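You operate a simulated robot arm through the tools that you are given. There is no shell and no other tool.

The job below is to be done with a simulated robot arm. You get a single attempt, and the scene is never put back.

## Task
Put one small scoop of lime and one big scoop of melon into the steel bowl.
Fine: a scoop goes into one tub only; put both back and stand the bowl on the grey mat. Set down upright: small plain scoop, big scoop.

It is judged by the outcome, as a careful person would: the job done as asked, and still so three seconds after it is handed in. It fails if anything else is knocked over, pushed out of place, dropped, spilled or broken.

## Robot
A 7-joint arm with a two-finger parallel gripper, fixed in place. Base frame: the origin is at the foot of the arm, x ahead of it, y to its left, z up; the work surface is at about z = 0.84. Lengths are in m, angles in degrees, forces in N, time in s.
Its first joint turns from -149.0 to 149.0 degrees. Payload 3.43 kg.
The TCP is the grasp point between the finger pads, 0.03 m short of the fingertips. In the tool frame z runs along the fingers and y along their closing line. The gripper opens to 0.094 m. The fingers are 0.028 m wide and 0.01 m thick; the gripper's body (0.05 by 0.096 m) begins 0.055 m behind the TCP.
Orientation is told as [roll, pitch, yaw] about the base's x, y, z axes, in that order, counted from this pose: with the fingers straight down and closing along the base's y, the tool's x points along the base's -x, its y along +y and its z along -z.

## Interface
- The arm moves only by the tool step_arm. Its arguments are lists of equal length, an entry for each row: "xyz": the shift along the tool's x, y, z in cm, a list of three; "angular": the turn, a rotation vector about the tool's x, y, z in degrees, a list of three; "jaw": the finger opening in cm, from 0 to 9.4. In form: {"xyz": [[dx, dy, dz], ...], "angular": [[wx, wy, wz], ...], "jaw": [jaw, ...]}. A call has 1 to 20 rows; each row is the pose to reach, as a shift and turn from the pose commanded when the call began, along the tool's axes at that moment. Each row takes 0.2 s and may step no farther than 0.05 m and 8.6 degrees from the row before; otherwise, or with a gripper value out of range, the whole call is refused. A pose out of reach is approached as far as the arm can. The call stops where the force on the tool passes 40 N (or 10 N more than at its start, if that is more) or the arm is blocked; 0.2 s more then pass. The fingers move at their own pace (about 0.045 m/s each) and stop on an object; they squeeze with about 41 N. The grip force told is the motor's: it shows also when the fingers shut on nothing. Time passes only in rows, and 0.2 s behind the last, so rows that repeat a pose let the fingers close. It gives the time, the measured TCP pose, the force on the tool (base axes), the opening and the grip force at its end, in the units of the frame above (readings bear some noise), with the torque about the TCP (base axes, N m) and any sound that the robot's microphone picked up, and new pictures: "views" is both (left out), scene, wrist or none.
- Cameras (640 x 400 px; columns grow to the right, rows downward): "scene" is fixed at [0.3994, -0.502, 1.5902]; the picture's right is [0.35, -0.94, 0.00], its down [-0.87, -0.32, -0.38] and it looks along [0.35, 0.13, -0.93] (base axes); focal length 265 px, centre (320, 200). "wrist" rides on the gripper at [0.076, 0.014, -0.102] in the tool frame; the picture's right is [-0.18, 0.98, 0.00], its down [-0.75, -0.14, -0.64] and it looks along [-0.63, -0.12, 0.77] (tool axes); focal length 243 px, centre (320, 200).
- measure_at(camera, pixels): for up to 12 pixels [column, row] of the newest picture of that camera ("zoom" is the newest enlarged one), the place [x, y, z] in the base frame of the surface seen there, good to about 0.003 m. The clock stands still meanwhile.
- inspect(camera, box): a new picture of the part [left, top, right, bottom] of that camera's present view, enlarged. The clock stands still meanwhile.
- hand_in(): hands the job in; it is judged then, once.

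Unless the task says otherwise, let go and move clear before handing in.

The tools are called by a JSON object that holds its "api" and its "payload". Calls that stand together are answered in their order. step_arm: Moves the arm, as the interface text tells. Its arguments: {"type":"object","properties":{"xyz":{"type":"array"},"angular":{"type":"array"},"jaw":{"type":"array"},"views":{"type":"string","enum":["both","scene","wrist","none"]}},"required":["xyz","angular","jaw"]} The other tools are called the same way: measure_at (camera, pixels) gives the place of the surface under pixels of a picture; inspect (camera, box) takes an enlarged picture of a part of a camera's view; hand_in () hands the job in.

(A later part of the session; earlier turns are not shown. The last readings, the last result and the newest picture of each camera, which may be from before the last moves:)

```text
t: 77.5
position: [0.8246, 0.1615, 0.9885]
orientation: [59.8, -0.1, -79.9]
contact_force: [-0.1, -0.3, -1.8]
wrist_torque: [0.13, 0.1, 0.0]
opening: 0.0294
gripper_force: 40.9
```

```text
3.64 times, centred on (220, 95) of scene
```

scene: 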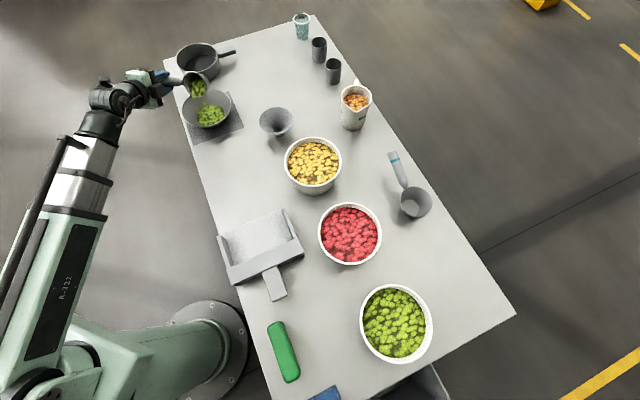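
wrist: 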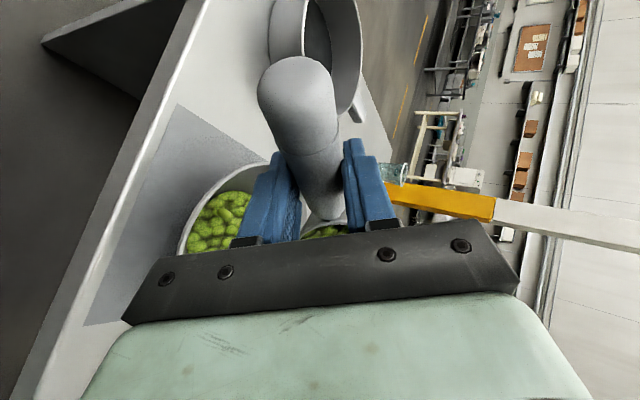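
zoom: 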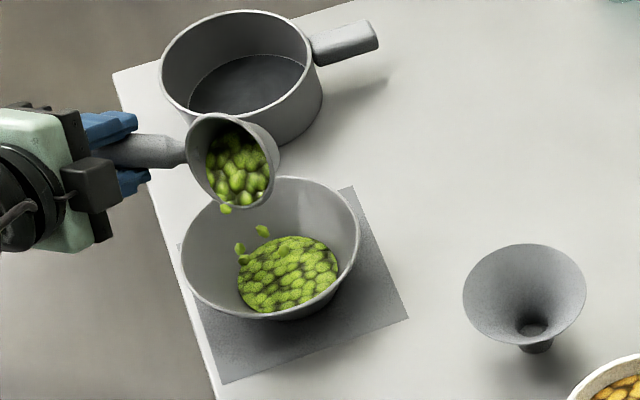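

Lime is pouring into the bowl, landing well inside it (zoom (240,250)). I'll continue tipping to 115° to empty the cup.

{"api": "step_arm", "payload": {"xyz": [[0, 0, 0], [0, 0, 0], [0, 0, 0], [0, 0, 0], [0, 0, 0], [0, 0, 0], [0, 0, 0], [0, 0, 0], [0, 0, 0], [0, 0, 0], [0, 0, 0], [0, 0, 0], [0, 0, 0], [0, 0, 0]], "angular": [[-4, 0, 0], [-8, 0, 0], [-12, 0, 0], [-17, 0, 0], [-22, 0, 0], [-27, 0, 0], [-32, 0, 0], [-37, 0, 0], [-42, 0, 0], [-47, 0, 0], [-52, 0, 0], [-55, 0, 0], [-55, 0, 0], [-55, 0, 0]], "jaw": [0.5, 0.5, 0.5, 0.5, 0.5, 0.5, 0.5, 0.5, 0.5, 0.5, 0.5, 0.5, 0.5, 0.5]}}

{"api": "inspect", "payload": {"camera": "scene", "box": [140, 40, 300, 150]}}

```text
t: 80.5
position: [0.824, 0.1604, 0.9873]
orientation: [114.9, -0.1, -80.0]
contact_force: [0.2, 0.6, -1.0]
wrist_torque: [0.07, 0.07, 0.01]
opening: 0.0286
gripper_force: 41.0
out of reach, approached as far as the arm can: row 7, 8
```

scene: 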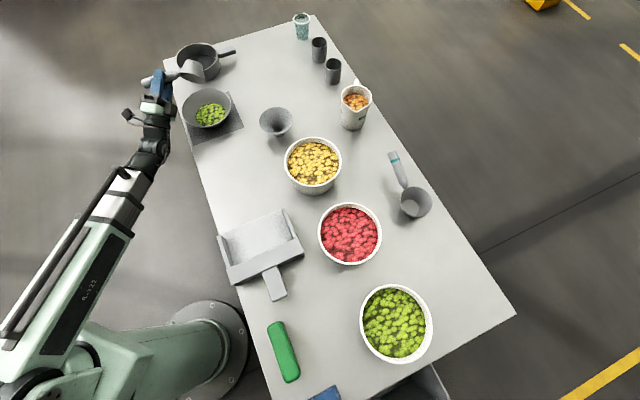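
wrist: 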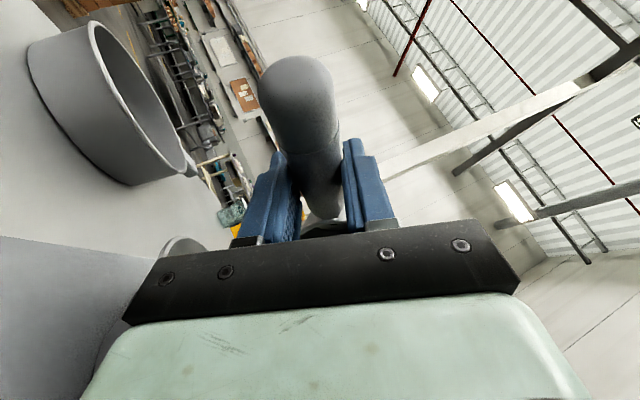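

```text
3.64 times, centred on (220, 95) of scene
```

zoom: 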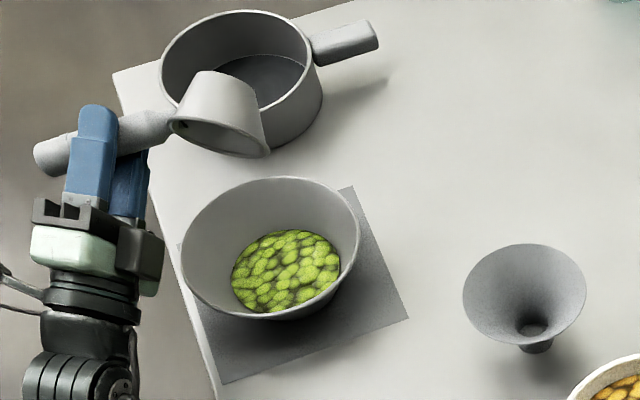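

The bowl now holds the lime, and the cup's mouth faces down. I'll look closely for leftovers in the cup or stray pieces.

{"api": "inspect", "payload": {"camera": "scene", "box": [140, 50, 220, 100]}}

{"api": "inspect", "payload": {"camera": "scene", "box": [170, 75, 260, 145]}}

```text
8.00 times, centred on (180, 75) of scene
```

zoom: 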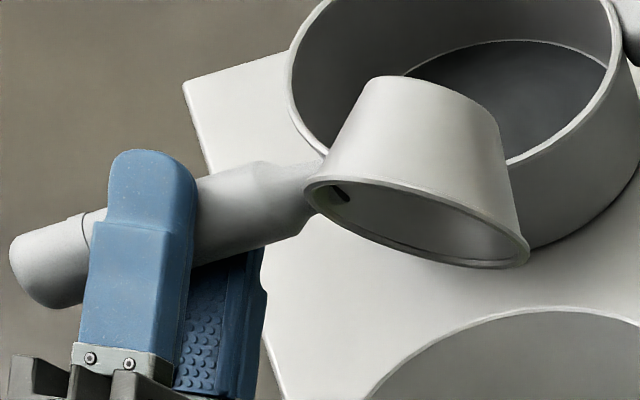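

```text
5.71 times, centred on (215, 110) of scene
```

zoom: 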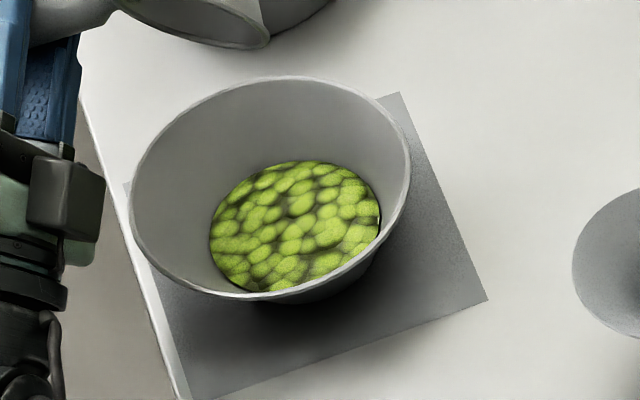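

The cup is empty and nothing was spilled. I'll roll the scoop back upright in place.

{"api": "step_arm", "payload": {"xyz": [[0, 0, 0], [0, 0, 0], [0, 0, 0], [0, 0, 0], [0, 0, 0], [0, 0, 0], [0, 0, 0], [0, 0, 0], [0, 0, 0], [0, 0, 0], [0, 0, 0], [0, 0, 0], [0, 0, 0], [0, 0, 0], [0, 0, 0], [0, 0, 0], [0, 0, 0]], "angular": [[6, 0, 0], [13, 0, 0], [20, 0, 0], [27, 0, 0], [34, 0, 0], [41, 0, 0], [48, 0, 0], [55, 0, 0], [62, 0, 0], [69, 0, 0], [76, 0, 0], [83, 0, 0], [90, 0, 0], [97, 0, 0], [104, 0, 0], [110, 0, 0], [115, 0, 0]], "jaw": [0.5, 0.5, 0.5, 0.5, 0.5, 0.5, 0.5, 0.5, 0.5, 0.5, 0.5, 0.5, 0.5, 0.5, 0.5, 0.5, 0.5]}}

{"api": "inspect", "payload": {"camera": "scene", "box": [140, 40, 300, 150]}}

```text
t: 84.1
position: [0.825, 0.1598, 0.9987]
orientation: [0.3, -15.6, -79.9]
contact_force: [-0.2, 0.1, -2.3]
wrist_torque: [0.15, 0.06, 0.01]
opening: 0.0278
gripper_force: 40.8
out of reach, approached as far as the arm can: row 4, 5, 6, 7, 8, 9, 10, 11, 12, 13, 14, 15, 16, 17
```

scene: 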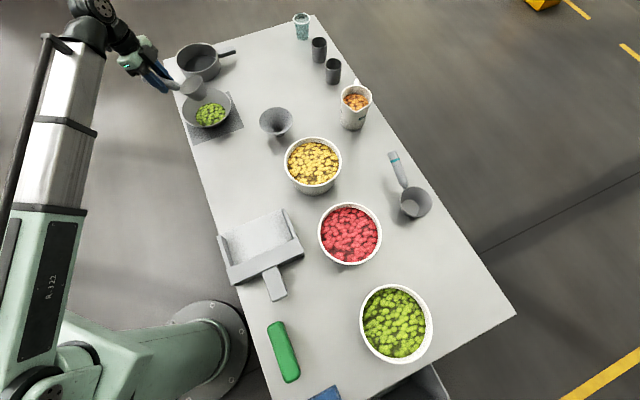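
wrist: 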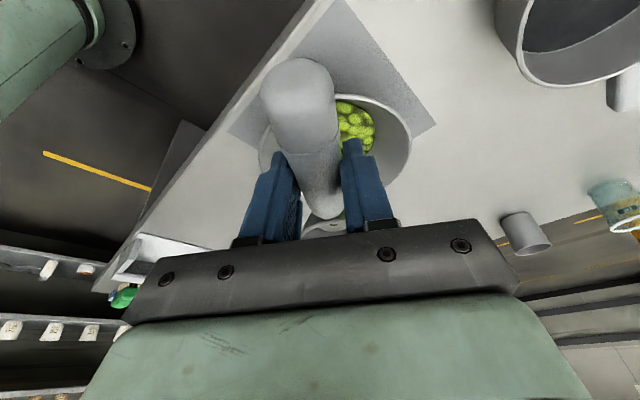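

```text
3.64 times, centred on (220, 95) of scene
```

zoom: 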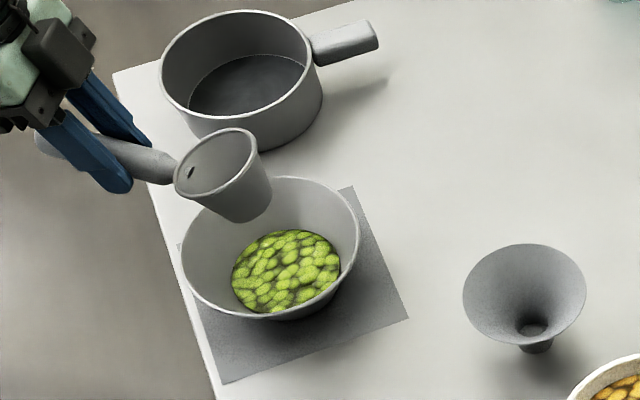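

The lime stayed in the bowl, but on rolling back the wrist hit a joint limit: the hand is tilted by −15.6° instead of vertical. I'll check how the scoop sits in the grip before correcting.

{"api": "inspect", "payload": {"camera": "wrist", "box": [220, 120, 420, 250]}}

{"api": "inspect", "payload": {"camera": "scene", "box": [140, 40, 240, 110]}}

{"api": "measure_at", "payload": {"camera": "wrist", "pixels": [[295, 85], [300, 110], [308, 140], [320, 165], [322, 195]]}}

```text
3.08 times, centred on (320, 185) of wrist
```

zoom: 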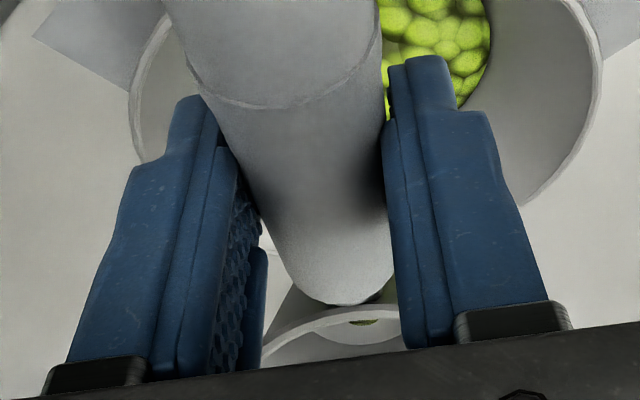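

```text
5.71 times, centred on (190, 75) of scene
```

zoom: 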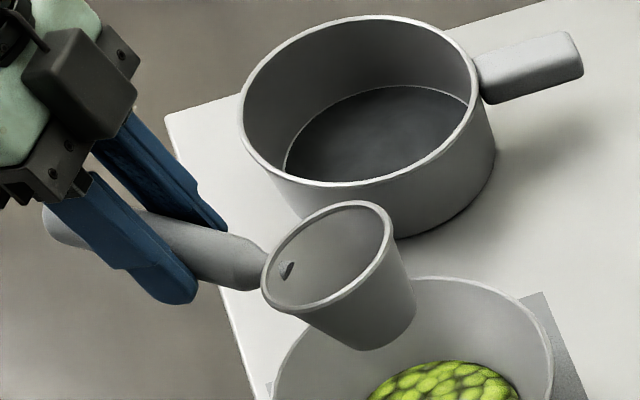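

```text
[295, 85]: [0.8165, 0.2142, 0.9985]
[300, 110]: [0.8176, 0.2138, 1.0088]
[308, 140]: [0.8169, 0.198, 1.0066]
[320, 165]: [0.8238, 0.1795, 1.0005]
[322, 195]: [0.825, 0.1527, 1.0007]
```

The grip is sound, with only a slight roll of the handle. To clear the joint limit I'll raise the scoop away from the bowl and pitch the hand outward again in stages, so the wrist can come back the other way round.

{"api": "step_arm", "payload": {"xyz": [[0, 0, -1.5], [0, 0, -3], [0, 0, -4.5], [0, 0, -6], [0, 0, -7.5], [0, 0, -9], [0, 0, -9]], "angular": [[0, 0, 0], [-6, 0, 0], [-12, 0, 0], [-18, 0, 0], [-25, 0, 0], [-32, 0, 0], [-40, 0, 0]], "jaw": [0.5, 0.5, 0.5, 0.5, 0.5, 0.5, 0.5], "views": "none"}}

```text
t: 85.7
position: [0.8186, 0.1846, 1.0846]
orientation: [40.5, -15.7, -80.0]
contact_force: [-0.1, -0.1, -1.8]
wrist_torque: [0.12, 0.05, 0.01]
opening: 0.0262
gripper_force: 40.5
```

The frame follows the measured pose, and there's no reach warning now. The opening keeps shrinking (2.62 cm), so I'll look at how the handle sits in the fingers.

{"api": "inspect", "payload": {"camera": "wrist", "box": [220, 40, 420, 250]}}

{"api": "inspect", "payload": {"camera": "scene", "box": [100, 0, 240, 110]}}

```text
1.90 times, centred on (320, 145) of wrist
```

zoom: 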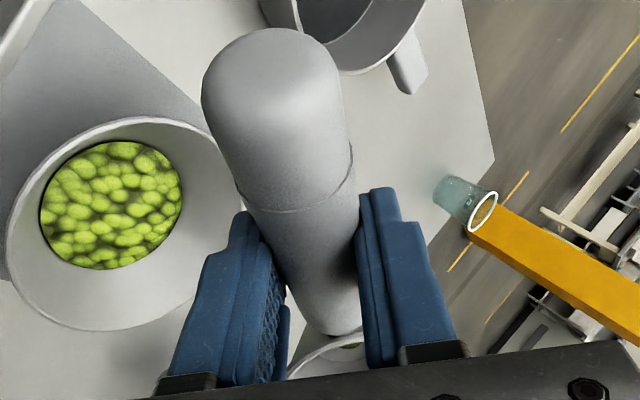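

```text
3.64 times, centred on (170, 55) of scene
```

zoom: 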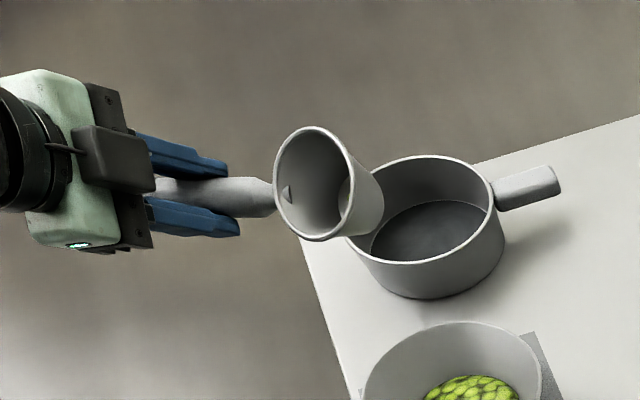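

I'll measure the cup's rim plane to see whether the scoop has turned within the grip.

{"api": "measure_at", "payload": {"camera": "zoom", "pixels": [[315, 128], [274, 185], [312, 240], [352, 180], [290, 145], [340, 225], [285, 220], [350, 155], [245, 190], [200, 190], [215, 180], [180, 190]]}}

```text
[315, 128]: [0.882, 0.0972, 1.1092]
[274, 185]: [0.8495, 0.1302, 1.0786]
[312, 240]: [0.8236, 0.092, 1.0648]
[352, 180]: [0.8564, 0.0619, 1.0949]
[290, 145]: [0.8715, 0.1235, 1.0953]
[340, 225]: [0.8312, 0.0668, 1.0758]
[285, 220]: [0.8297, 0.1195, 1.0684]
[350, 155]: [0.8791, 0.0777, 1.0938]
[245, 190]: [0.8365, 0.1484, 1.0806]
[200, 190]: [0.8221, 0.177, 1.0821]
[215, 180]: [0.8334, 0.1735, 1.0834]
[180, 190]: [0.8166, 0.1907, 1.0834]
```

The scoop has turned only about 5° in the grip, so it is still secure. I'll continue the pitch outward to 115° in this tilted plane, then swing left and back down so the wrist unwinds.

{"api": "step_arm", "payload": {"xyz": [[0, 0, 0], [0, 0, 0], [0, 0, 0], [0, 0, 0], [0, 0, 0], [0, 0, 0], [0, 0, 0], [0, 0, 0], [0, 0, 0], [0, 0, 0]], "angular": [[-7.5, 0, 0], [-15, 0, 0], [-22.5, 0, 0], [-30, 0, 0], [-37.5, 0, 0], [-45, 0, 0], [-52.5, 0, 0], [-60, 0, 0], [-67.5, 0, 0], [-75, 0, 0]], "jaw": [0.5, 0.5, 0.5, 0.5, 0.5, 0.5, 0.5, 0.5, 0.5, 0.5], "views": "scene"}}

```text
t: 87.9
position: [0.8181, 0.1739, 1.088]
orientation: [115.3, -16.1, -79.2]
contact_force: [0.3, 0.1, -1.1]
wrist_torque: [0.08, 0.07, 0.01]
opening: 0.026
gripper_force: 41.3
out of reach, approached as far as the arm can: row 8, 9, 10
```

scene: 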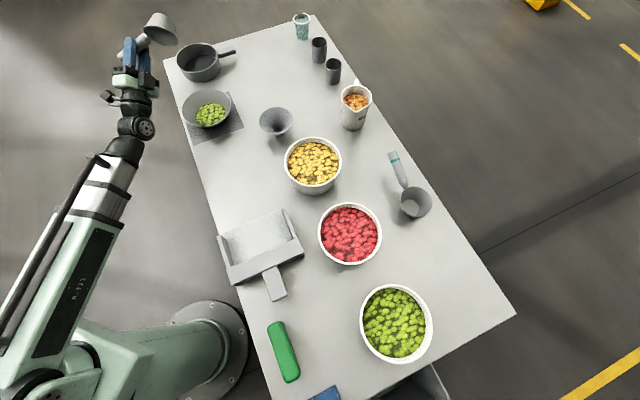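

The arm is now at 115° with only a small reach error. Next comes a 25° swing to the left at this pitch.

{"api": "step_arm", "payload": {"xyz": [[0, 0, 0], [0, 0, 0], [0, 0, 0], [0, 0, 0], [0, 0, 0], [0, 0, 0]], "angular": [[-1.3, 4.3, 2], [-2.7, 8.7, 4], [-4, 13, 6.1], [-5.4, 17.4, 8.1], [-6.8, 21.8, 10.2], [-6.8, 21.8, 10.2]], "jaw": [0.5, 0.5, 0.5, 0.5, 0.5, 0.5], "views": "scene"}}

```text
t: 89.3
position: [0.8193, 0.1721, 1.0868]
orientation: [115.3, -15.9, -54.9]
contact_force: [0.2, -0.1, -0.7]
wrist_torque: [0.01, 0.07, 0.01]
opening: 0.0262
gripper_force: 41.1
```

scene: 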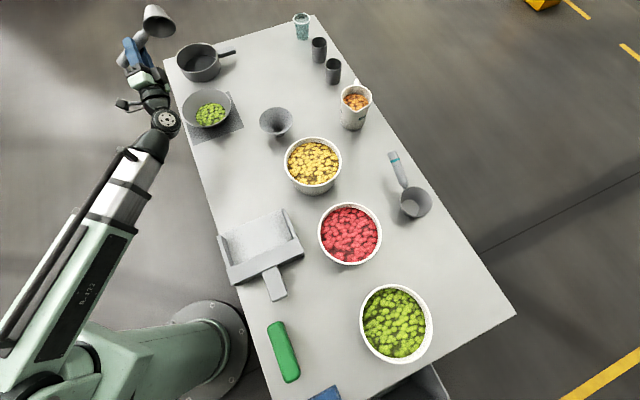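

No reach warnings. Now I lower the pitch while keeping the leftward offset.

{"api": "step_arm", "payload": {"xyz": [[0, 0, 0], [0, 0, 0], [0, 0, 0], [0, 0, 0], [0, 0, 0], [0, 0, 0], [0, 0, 0], [0, 0, 0], [0, 0, 0], [0, 0, 0]], "angular": [[6, 0, 0], [12, 0, 0], [18, 0, 0], [24, 0, 0], [30, 0, 0], [36, 0, 0], [42, 0, 0], [48, 0, 0], [55, 0, 0], [55, 0, 0]], "jaw": [0.5, 0.5, 0.5, 0.5, 0.5, 0.5, 0.5, 0.5, 0.5, 0.5], "views": "scene"}}

```text
t: 91.5
position: [0.8193, 0.1723, 1.0886]
orientation: [60.3, -15.9, -55.0]
contact_force: [0.6, 0.0, -1.1]
wrist_torque: [0.05, 0.12, 0.05]
opening: 0.0259
gripper_force: 40.5
```

scene: 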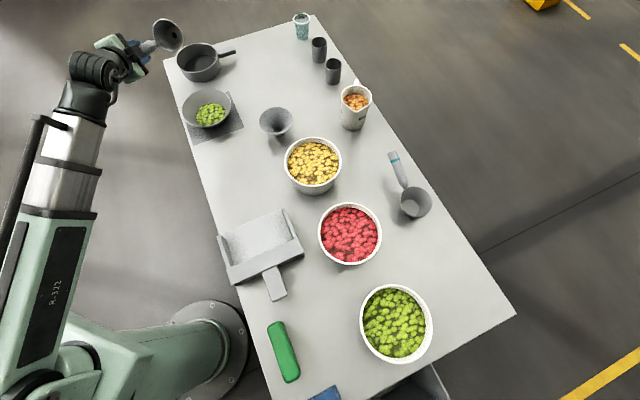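

It unwound without warnings: (60°, −16°, −55°). Now I'll take the remaining pitch out.

{"api": "step_arm", "payload": {"xyz": [[0, 0, 0], [0, 0, 0], [0, 0, 0], [0, 0, 0], [0, 0, 0], [0, 0, 0], [0, 0, 0], [0, 0, 0]], "angular": [[7.5, 0, 0], [15, 0, 0], [22.5, 0, 0], [30, 0, 0], [37.5, 0, 0], [45, 0, 0], [52.5, 0, 0], [60.3, 0, 0]], "jaw": [0.5, 0.5, 0.5, 0.5, 0.5, 0.5, 0.5, 0.5], "views": "none"}}

{"api": "step_arm", "payload": {"xyz": [[0, 0, 0], [0, 0, 0], [0, 0, 0]], "angular": [[0, 5.5, 0], [0, 11, 0], [0, 15.9, 0]], "jaw": [0.5, 0.5, 0.5]}}

{"api": "inspect", "payload": {"camera": "scene", "box": [120, 0, 260, 130]}}

```text
t: 93.3
position: [0.8183, 0.1726, 1.0887]
orientation: [0.0, -15.8, -55.0]
contact_force: [-0.6, 0.2, -1.3]
wrist_torque: [0.11, 0.09, 0.03]
opening: 0.026
gripper_force: 41.4
```

```text
t: 94.1
position: [0.8192, 0.1734, 1.0871]
orientation: [0.1, 0.1, -54.9]
contact_force: [-0.3, -0.1, -1.1]
wrist_torque: [0.07, 0.04, -0.02]
opening: 0.0257
gripper_force: 40.9
```

scene: 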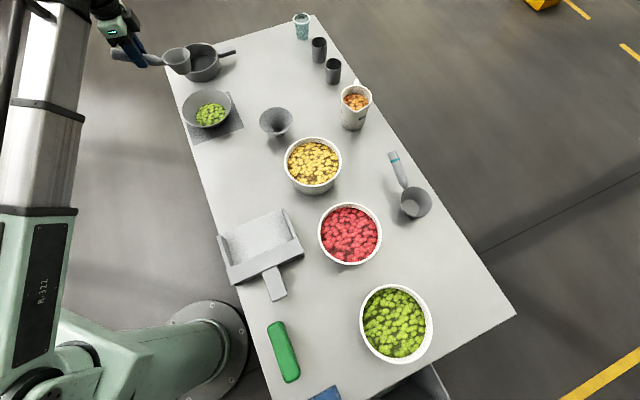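
wrist: 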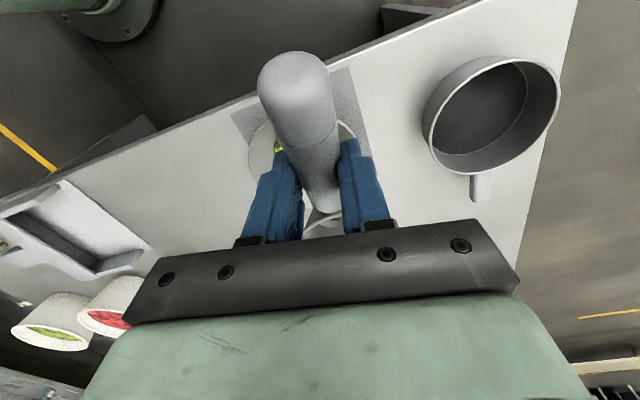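

```text
3.08 times, centred on (190, 65) of scene
```

zoom: 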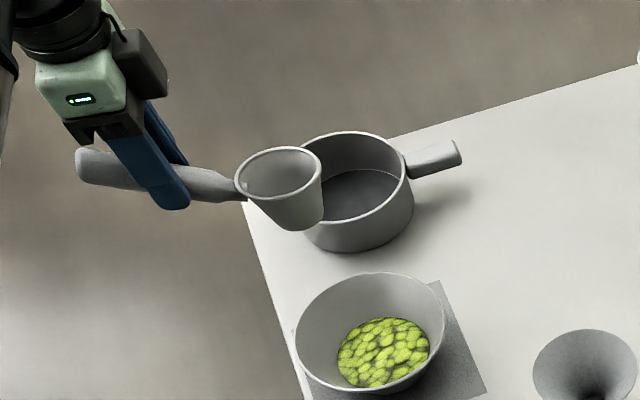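

The hand is vertical again in the normal configuration. I'll measure the cup's rim plane to know the scoop's tilt relative to the hand.

{"api": "measure_at", "payload": {"camera": "zoom", "pixels": [[280, 148], [237, 183], [280, 200], [320, 165], [255, 155], [305, 152], [250, 197], [310, 187], [100, 165], [200, 185], [225, 190], [130, 170]]}}

{"api": "measure_at", "payload": {"camera": "wrist", "pixels": [[295, 75], [300, 100], [308, 130], [318, 160], [322, 195]]}}

```text
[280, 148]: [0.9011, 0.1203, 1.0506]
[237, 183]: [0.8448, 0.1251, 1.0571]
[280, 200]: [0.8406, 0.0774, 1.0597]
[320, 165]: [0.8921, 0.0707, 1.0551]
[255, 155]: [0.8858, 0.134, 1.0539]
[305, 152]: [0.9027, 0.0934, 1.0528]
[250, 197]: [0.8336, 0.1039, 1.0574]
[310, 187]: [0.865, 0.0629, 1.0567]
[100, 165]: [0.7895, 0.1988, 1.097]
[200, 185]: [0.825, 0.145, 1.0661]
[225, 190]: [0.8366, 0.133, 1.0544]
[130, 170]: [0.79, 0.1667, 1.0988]
```

```text
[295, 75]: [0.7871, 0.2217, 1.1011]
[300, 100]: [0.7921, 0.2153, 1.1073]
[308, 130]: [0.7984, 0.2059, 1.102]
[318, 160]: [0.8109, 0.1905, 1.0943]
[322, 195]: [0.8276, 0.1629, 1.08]
```

The cup sits about 4° rolled and 1 cm further out in the fingers than at pick-up, and it is stable. I'll carry the empty scoop back along the arc, first part now.

{"api": "step_arm", "payload": {"xyz": [[-3.18, -1.14, 0.2], [-6.2, -2.64, 0.4], [-9.15, -4.27, 0.6], [-12.04, -6.01, 0.8], [-14.86, -7.86, 1], [-17.6, -9.83, 1.2], [-20.25, -11.91, 1.4], [-22.83, -14.09, 1.6], [-25.3, -16.38, 1.8], [-27.69, -18.76, 2], [-29.99, -21.23, 2.2], [-32.18, -23.79, 2.4], [-34.26, -26.44, 2.5], [-36.24, -29.17, 2.5], [-38.11, -31.98, 2.5], [-39.85, -34.86, 2.5]], "angular": [[0, 0, 3.1], [0, 0, 6.2], [0, 0, 9.3], [0, 0, 12.4], [0, 0, 15.5], [0, 0, 18.6], [0, 0, 21.7], [0, 0, 24.8], [0, 0, 27.9], [0, 0, 31], [0, 0, 34.1], [0, 0, 37.2], [0, 0, 40.3], [0, 0, 43.4], [0, 0, 46.5], [0, 0, 50]], "jaw": [0.5, 0.5, 0.5, 0.5, 0.5, 0.5, 0.5, 0.5, 0.5, 0.5, 0.5, 0.5, 0.5, 0.5, 0.5, 0.5], "views": "scene"}}

```text
t: 97.5
position: [0.7633, -0.3529, 1.0627]
orientation: [0.1, 0.2, -105.0]
contact_force: [-0.3, -0.2, -1.1]
wrist_torque: [0.09, -0.02, -0.04]
opening: 0.026
gripper_force: 41.3
```

scene: 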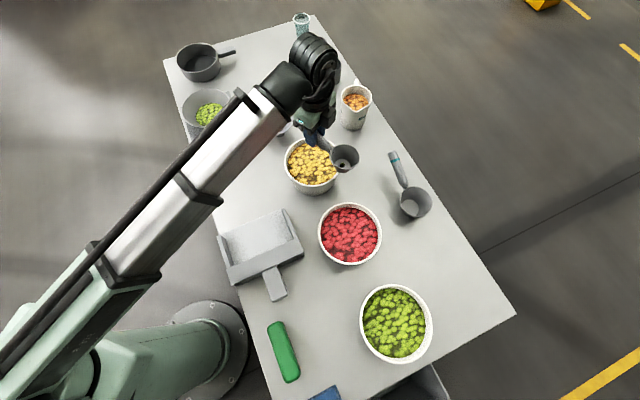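

The empty scoop is passing clear of everything. I'll continue to above its original place.

{"api": "step_arm", "payload": {"xyz": [[-3.97, 0.1, 0], [-7.92, 0.23, 0], [-11.56, 0.17, 0], [-15.2, 0.11, 0], [-18.84, 0.05, 0], [-22.48, 0, 0], [-26.18, -0.31, 0], [-29.89, -0.62, 0], [-33.59, -0.92, 0], [-37.29, -1.22, 0.5], [-41.29, -1.44, 2], [-45.38, -1.64, 4], [-45.38, -1.64, 6]], "angular": [[0, 0, 2.5], [0, 0, 5], [0, 0, 7.5], [0, 0, 10], [0, 0, 12.5], [0, 0, 15], [0, 0, 17.5], [0, 0, 20], [0, 0, 22.5], [0, 0, 25], [0, 0, 27.5], [0, 0, 30], [0, 0, 30]], "jaw": [0.5, 0.5, 0.5, 0.5, 0.5, 0.5, 0.5, 0.5, 0.5, 0.5, 0.5, 0.5, 0.5]}}

{"api": "inspect", "payload": {"camera": "scene", "box": [420, 220, 510, 320]}}

```text
t: 100.3
position: [0.6291, -0.7854, 0.9988]
orientation: [-0.1, 0.1, -135.0]
contact_force: [0.3, 0.3, -0.4]
wrist_torque: [0.08, -0.1, 0.01]
opening: 0.0259
gripper_force: 40.7
```

scene: 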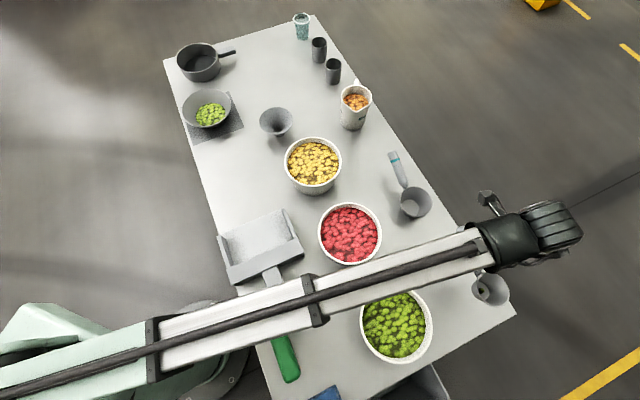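
wrist: 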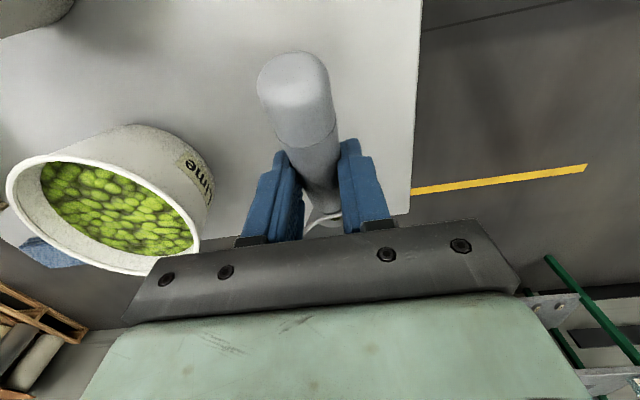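

```text
4.00 times, centred on (465, 270) of scene
```

zoom: 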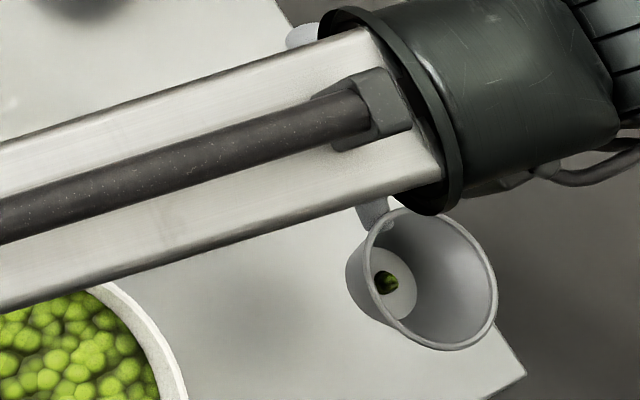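

The cup is above its place; one small lime piece is left at the cup's bottom (zoom (387,283)), which stays in the upright scoop. I'll measure the rim plane for a level set-down.

{"api": "measure_at", "payload": {"camera": "zoom", "pixels": [[366, 250], [497, 300], [450, 350], [430, 210], [470, 232], [380, 310], [400, 335], [490, 325], [405, 285], [375, 225]]}}

```text
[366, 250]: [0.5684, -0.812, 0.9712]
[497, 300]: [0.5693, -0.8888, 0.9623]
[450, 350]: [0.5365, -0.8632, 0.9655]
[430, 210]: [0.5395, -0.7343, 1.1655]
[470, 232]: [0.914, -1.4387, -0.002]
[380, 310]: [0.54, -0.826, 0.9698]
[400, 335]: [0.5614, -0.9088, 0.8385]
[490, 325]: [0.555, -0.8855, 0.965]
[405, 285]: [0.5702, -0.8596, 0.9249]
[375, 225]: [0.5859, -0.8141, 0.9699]
```

The rim is about 5° low on the outer side and 2.5° high on the handle side. I'll correct that and lower 7 cm, leaving the last bit for contact sensing.

{"api": "step_arm", "payload": {"xyz": [[-0.1, -0.1, 1], [-0.2, -0.2, 2.5], [-0.3, -0.3, 4], [-0.3, -0.3, 5.5], [-0.3, -0.3, 6.5], [-0.3, -0.3, 7.2]], "angular": [[-1.5, -0.8, 0], [-3, -1.6, 0], [-4.7, -2.5, 0], [-4.7, -2.5, 0], [-4.7, -2.5, 0], [-4.7, -2.5, 0]], "jaw": [0.5, 0.5, 0.5, 0.5, 0.5, 0.5]}}

{"api": "inspect", "payload": {"camera": "scene", "box": [420, 220, 510, 320]}}

```text
t: 101.7
position: [0.6253, -0.7846, 0.9278]
orientation: [4.8, -2.5, -135.0]
contact_force: [0.1, 0.8, -1.8]
wrist_torque: [0.07, -0.08, 0.0]
opening: 0.0257
gripper_force: 41.1
```

scene: 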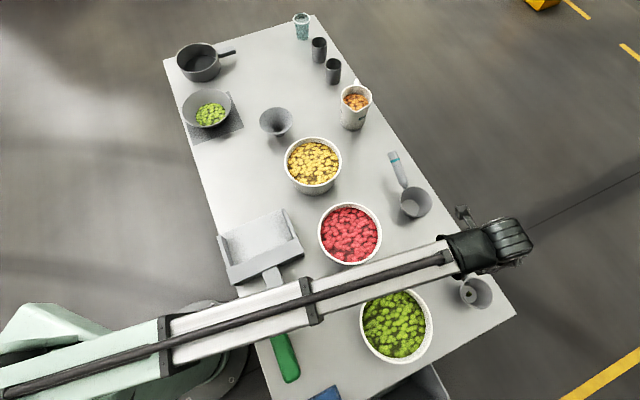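
wrist: 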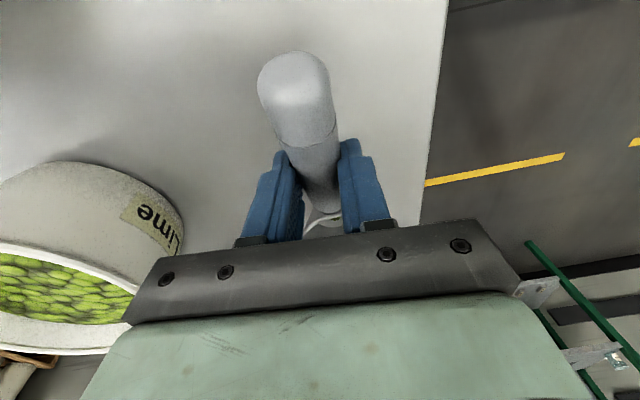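

```text
4.00 times, centred on (465, 270) of scene
```

zoom: 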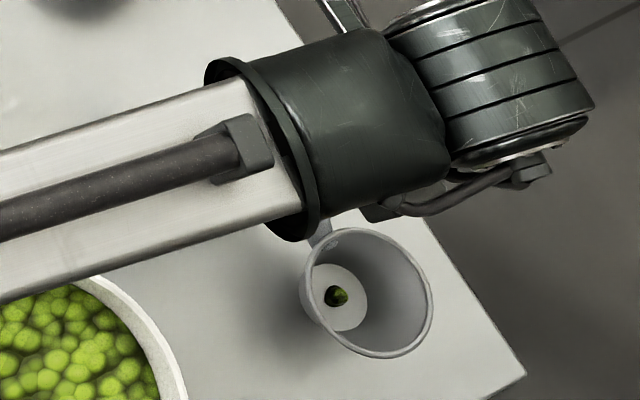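

{"api": "measure_at", "payload": {"camera": "zoom", "pixels": [[303, 270], [432, 305], [395, 356], [325, 335], [355, 230], [410, 255], [340, 295], [330, 275], [350, 320], [310, 310]]}}

```text
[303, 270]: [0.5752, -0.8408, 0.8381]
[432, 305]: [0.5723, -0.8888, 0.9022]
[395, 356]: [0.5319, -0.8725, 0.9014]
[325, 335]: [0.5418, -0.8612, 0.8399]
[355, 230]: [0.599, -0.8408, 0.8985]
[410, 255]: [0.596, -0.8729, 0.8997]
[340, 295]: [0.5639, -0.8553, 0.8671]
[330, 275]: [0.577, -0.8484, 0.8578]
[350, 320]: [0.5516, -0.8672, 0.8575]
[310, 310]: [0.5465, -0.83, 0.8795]
```

The rim is now level within about 2°, with 1.5 cm left to go. I'll lower to just above contact and then in 2 mm steps.

{"api": "step_arm", "payload": {"xyz": [[0, 0, 0.5], [0, 0, 1], [0, 0, 1.2], [0, 0, 1.35]], "angular": [[0, 0.7, 0], [0, 1.5, 0], [0, 1.5, 0], [0, 1.5, 0]], "jaw": [0.5, 0.5, 0.5, 0.5], "views": "none"}}

{"api": "step_arm", "payload": {"xyz": [[0, 0, 0.1], [0, 0, 0.2]], "angular": [[0, 0, 0], [0, 0, 0]], "jaw": [0.5, 0.5], "views": "none"}}

```text
t: 102.7
position: [0.6253, -0.7881, 0.9142]
orientation: [4.6, -0.9, -135.1]
contact_force: [-0.6, 1.8, 8.4]
wrist_torque: [-0.53, 0.38, -0.08]
opening: 0.0259
gripper_force: 40.8
```

```text
t: 103.3
position: [0.6253, -0.7878, 0.9142]
orientation: [4.7, -0.8, -134.9]
contact_force: [0.3, 4.9, 20.0]
wrist_torque: [-0.69, 0.7, -0.15]
opening: 0.026
gripper_force: 41.2
```

Contact is made (20 N). I'll ease back 2 mm and open the fingers slowly.

{"api": "step_arm", "payload": {"xyz": [[0, 0, -0.2], [0, 0, -0.2], [0, 0, -0.2], [0, 0, -0.2], [0, 0, -0.2], [0, 0, -0.2], [0, 0, -0.2]], "angular": [[0, 0, 0], [0, 0, 0], [0, 0, 0], [0, 0, 0], [0, 0, 0], [0, 0, 0], [0, 0, 0]], "jaw": [0.5, 2.7, 3, 3.5, 4.2, 5, 5.5]}}

{"api": "inspect", "payload": {"camera": "scene", "box": [420, 220, 510, 320]}}

{"api": "inspect", "payload": {"camera": "wrist", "box": [200, 20, 440, 250]}}

```text
t: 104.9
position: [0.6262, -0.7884, 0.9128]
orientation: [4.6, -0.8, -134.8]
contact_force: [0.2, -0.5, 0.2]
wrist_torque: [-0.02, 0.0, 0.02]
opening: 0.0549
gripper_force: 0.1
```

scene: 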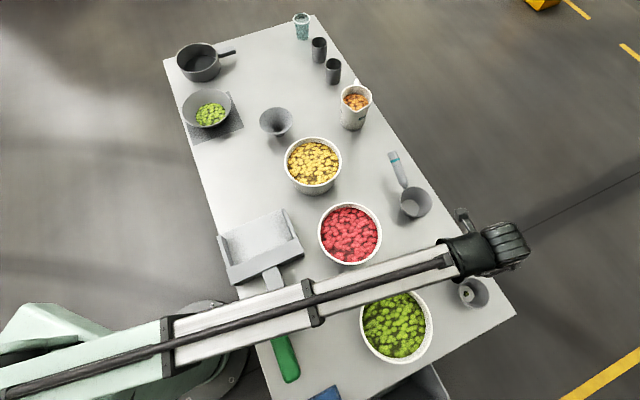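
wrist: 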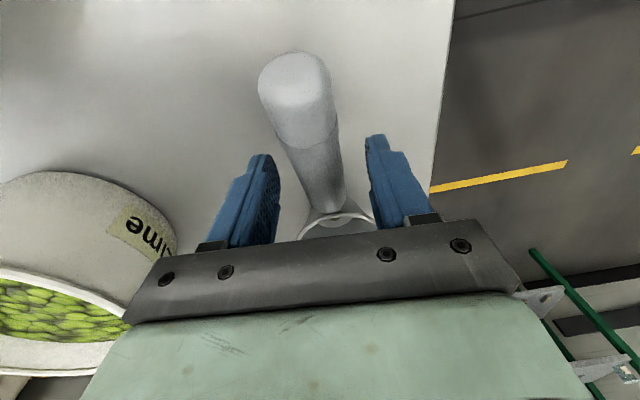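

```text
4.00 times, centred on (465, 270) of scene
```

zoom: 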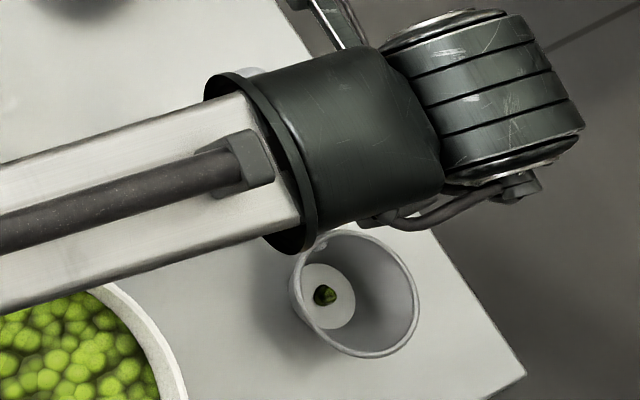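

```text
1.74 times, centred on (320, 135) of wrist
```

zoom: 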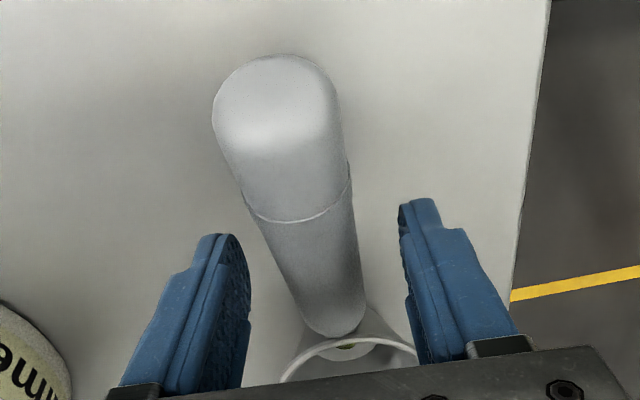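

The scoop stands upright where it was, and the fingers are clear of the handle on both sides. I'll rise straight up.

{"api": "step_arm", "payload": {"xyz": [[0, 0, -1], [0, 0, -2.5], [0, 0, -4.5], [0, 0, -7], [0, 0, -9.5], [0, 0, -12], [0, 0, -14.5]], "angular": [[0, 0, 0], [0, 0, 0], [0, 0, 0], [0, 0, 0], [0, 0, 0], [2.4, 0.8, 0], [4.6, 0.8, 0]], "jaw": [5.5, 5.5, 5.5, 5.5, 5.5, 6, 6]}}

{"api": "inspect", "payload": {"camera": "wrist", "box": [200, 0, 480, 250]}}

```text
t: 106.5
position: [0.6192, -0.7768, 1.0585]
orientation: [0.0, 0.0, -135.0]
contact_force: [0.0, 0.5, 0.8]
wrist_torque: [0.02, -0.04, 0.0]
opening: 0.0601
gripper_force: 0.2
```

scene: 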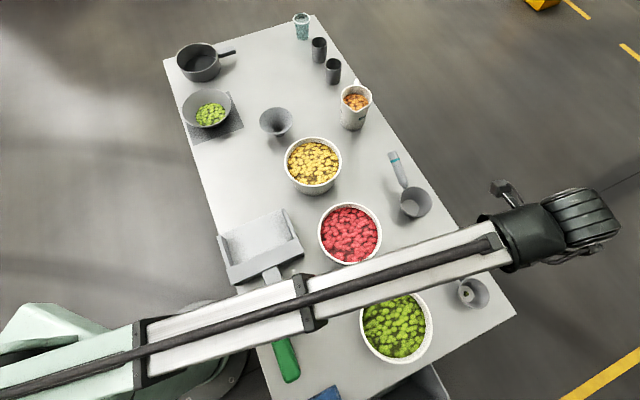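
wrist: 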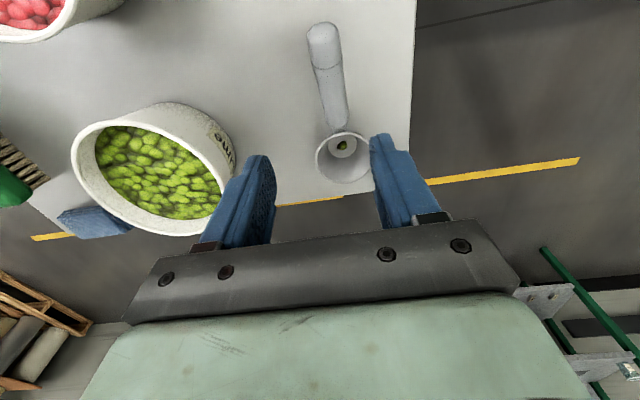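

```text
1.60 times, centred on (340, 125) of wrist
```

zoom: 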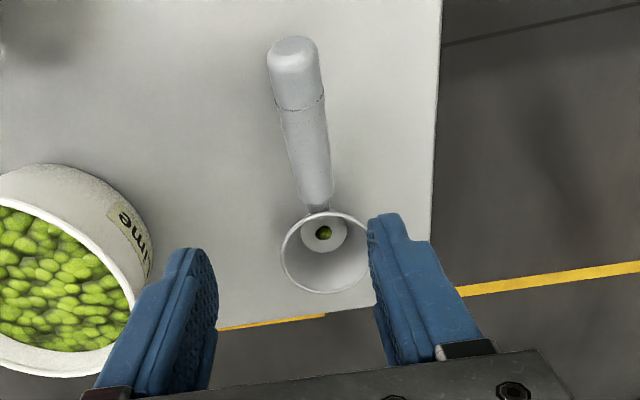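

The small scoop is standing upright, as left. I'll move over to the big scoop's handle.

{"api": "step_arm", "payload": {"xyz": [[3, 0.1, 0], [6.5, 0.2, 0], [10, 0.3, 0], [13.5, 0.4, 0], [17, 0.5, 0], [20.5, 0.6, 0], [24, 0.7, 0], [26.5, 0.75, 1.5], [27.76, 0.78, 3.5], [27.76, 0.78, 4.8]], "angular": [[0, 0, 0], [0, 0, 0], [0, 0, 0], [0, 0, 0], [0, 0, 0], [0, 0, 0], [0, 0, 0], [0, 0, 0], [0, 0, 0], [0, 0, 0]], "jaw": [6, 6, 6, 6, 6, 6, 6, 6, 6, 6]}}

{"api": "inspect", "payload": {"camera": "wrist", "box": [200, 0, 480, 250]}}

{"api": "inspect", "payload": {"camera": "scene", "box": [420, 240, 510, 320]}}

```text
t: 108.7
position: [0.821, -0.5867, 1.0101]
orientation: [0.2, -0.1, -134.9]
contact_force: [0.3, -0.1, -0.4]
wrist_torque: [-0.01, 0.0, 0.01]
opening: 0.0603
gripper_force: 0.0
```

scene: 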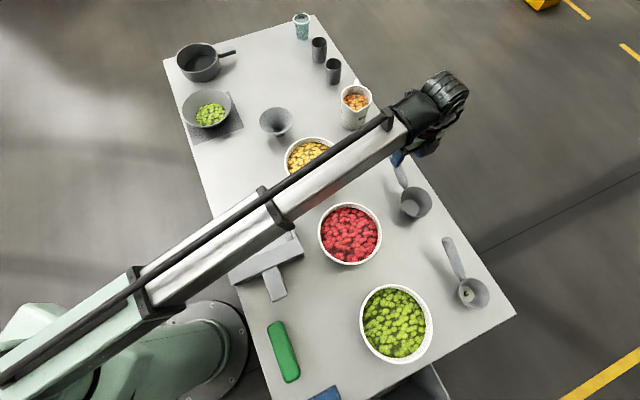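
wrist: 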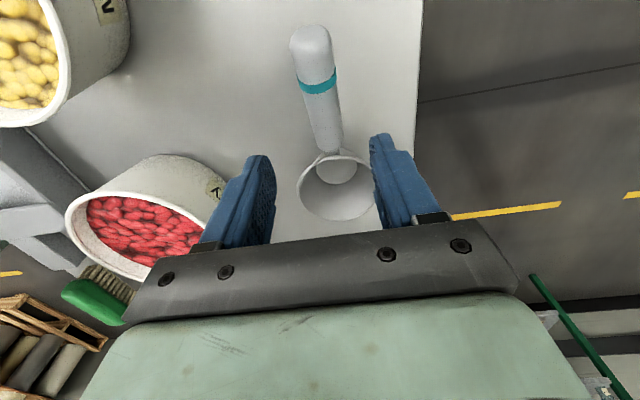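

```text
1.60 times, centred on (340, 125) of wrist
```

zoom: 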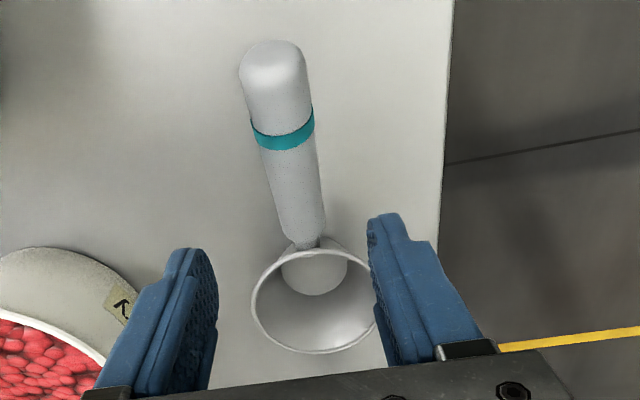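

```text
5.00 times, centred on (465, 280) of scene
```

zoom: 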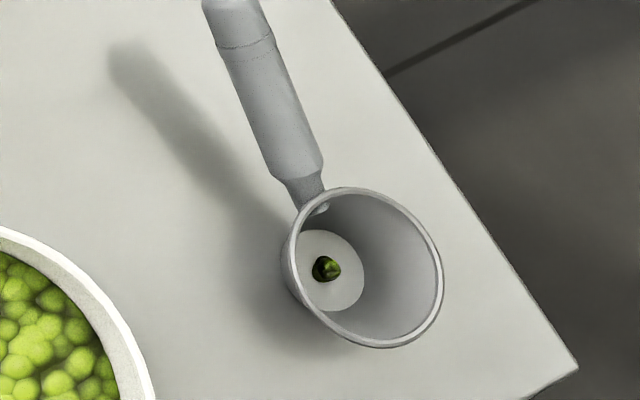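

The big scoop's handle with its teal band is in view. I'll measure the handle line, and also enlarge the yellow tub's label at the top left.

{"api": "measure_at", "payload": {"camera": "wrist", "pixels": [[311, 50], [317, 80], [322, 105], [326, 125], [329, 140], [306, 110], [337, 105], [302, 185], [369, 190], [335, 155], [335, 218], [338, 172]]}}

{"api": "inspect", "payload": {"camera": "wrist", "box": [40, 0, 260, 130]}}

```text
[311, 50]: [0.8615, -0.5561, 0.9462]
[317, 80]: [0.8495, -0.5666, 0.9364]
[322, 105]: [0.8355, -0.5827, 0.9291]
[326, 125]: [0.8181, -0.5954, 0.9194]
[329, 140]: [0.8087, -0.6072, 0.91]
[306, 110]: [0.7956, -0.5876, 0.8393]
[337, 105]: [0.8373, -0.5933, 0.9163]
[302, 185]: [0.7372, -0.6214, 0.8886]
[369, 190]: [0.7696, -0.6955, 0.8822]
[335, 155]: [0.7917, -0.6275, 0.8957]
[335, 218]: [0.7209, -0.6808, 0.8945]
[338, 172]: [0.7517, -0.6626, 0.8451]
```

```text
2.91 times, centred on (150, 65) of wrist
```

zoom: 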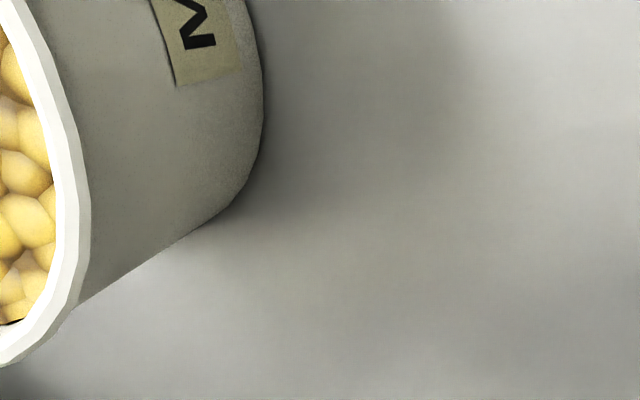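

The label starts with "M", so the yellow tub is the melon. The handle lies along azimuth 45°, about 3.5 mm off my current centre; I'll centre on it and lower.

{"api": "step_arm", "payload": {"xyz": [[-0.3, 0.2, 1.5], [-0.6, 0.35, 3], [-0.6, 0.35, 4.5], [-0.6, 0.35, 6], [-0.6, 0.35, 7.5], [-0.6, 0.35, 9], [-0.6, 0.35, 10.8]], "angular": [[0, 0, 0], [0, 0, 0], [0, 0, 0], [0, 0, 0], [0, 0, 0], [0, 0, 0], [0, 0, 0]], "jaw": [6, 6, 6, 6, 6, 6, 6]}}

{"api": "inspect", "payload": {"camera": "wrist", "box": [200, 0, 440, 250]}}

```text
t: 110.3
position: [0.8183, -0.5946, 0.9015]
orientation: [-0.1, -0.1, -134.8]
contact_force: [-0.7, 0.2, -0.2]
wrist_torque: [0.02, 0.01, 0.01]
opening: 0.0599
gripper_force: 0.0
```

scene: 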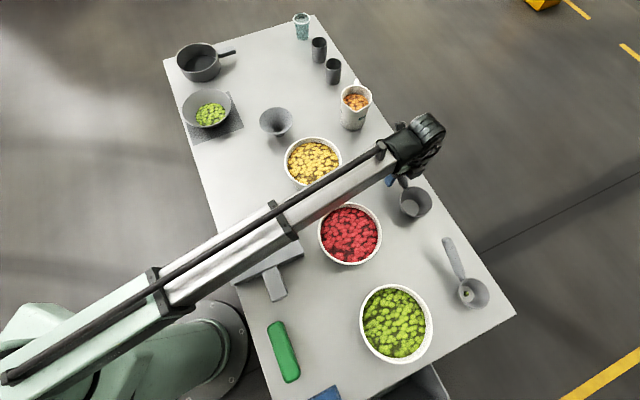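
wrist: 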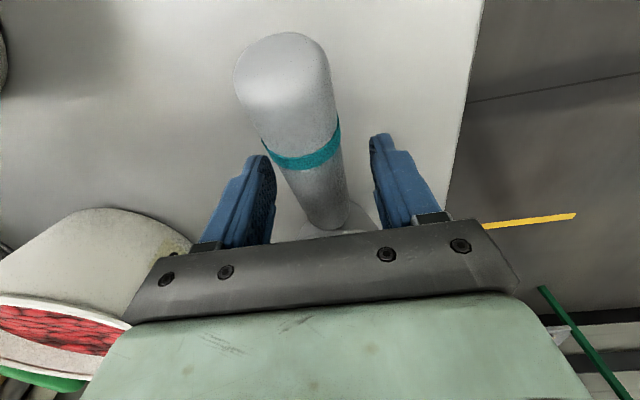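

```text
1.60 times, centred on (320, 125) of wrist
```

zoom: 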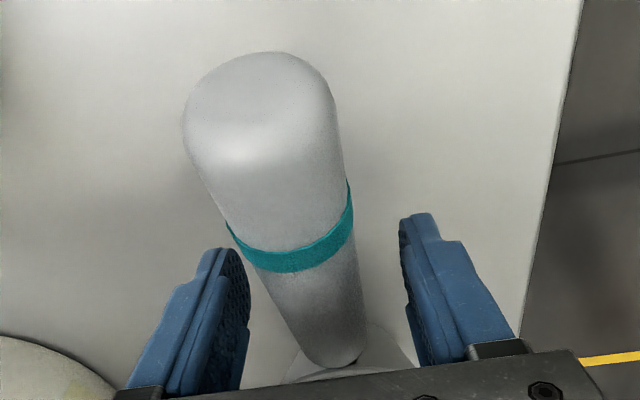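

The handle sits between the fingers. I'll close on it.

{"api": "step_arm", "payload": {"xyz": [[0, 0, 0], [0, 0, 0], [0, 0, 0], [0, 0, 0], [0, 0, 0], [0, 0, 0]], "angular": [[0, 0, 0], [0, 0, 0], [0, 0, 0], [0, 0, 0], [0, 0, 0], [0, 0, 0]], "jaw": [5, 4, 3, 2, 0.5, 0.5]}}

{"api": "inspect", "payload": {"camera": "scene", "box": [370, 140, 450, 230]}}

```text
t: 111.7
position: [0.8186, -0.5955, 0.9017]
orientation: [0.0, -0.1, -135.0]
contact_force: [0.9, -0.3, 0.7]
wrist_torque: [0.01, -0.05, 0.04]
opening: 0.0304
gripper_force: 41.2
```

scene: 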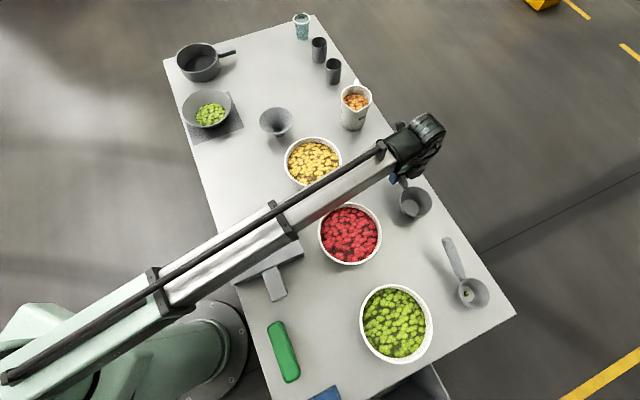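
wrist: 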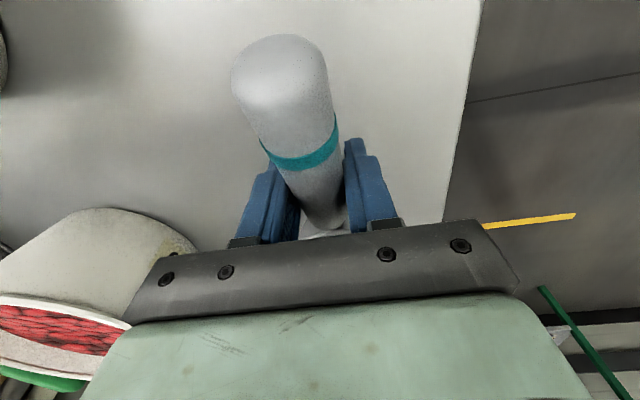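

```text
4.44 times, centred on (410, 185) of scene
```

zoom: 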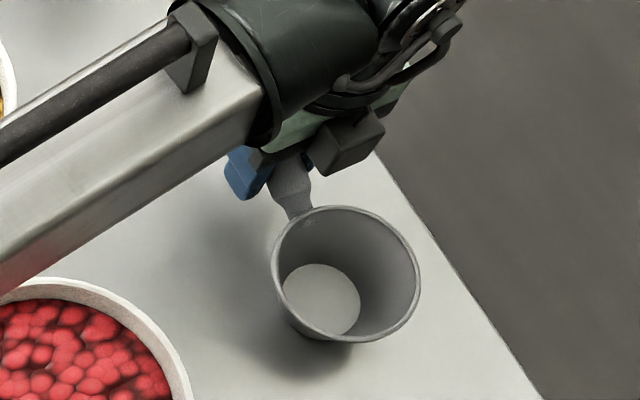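

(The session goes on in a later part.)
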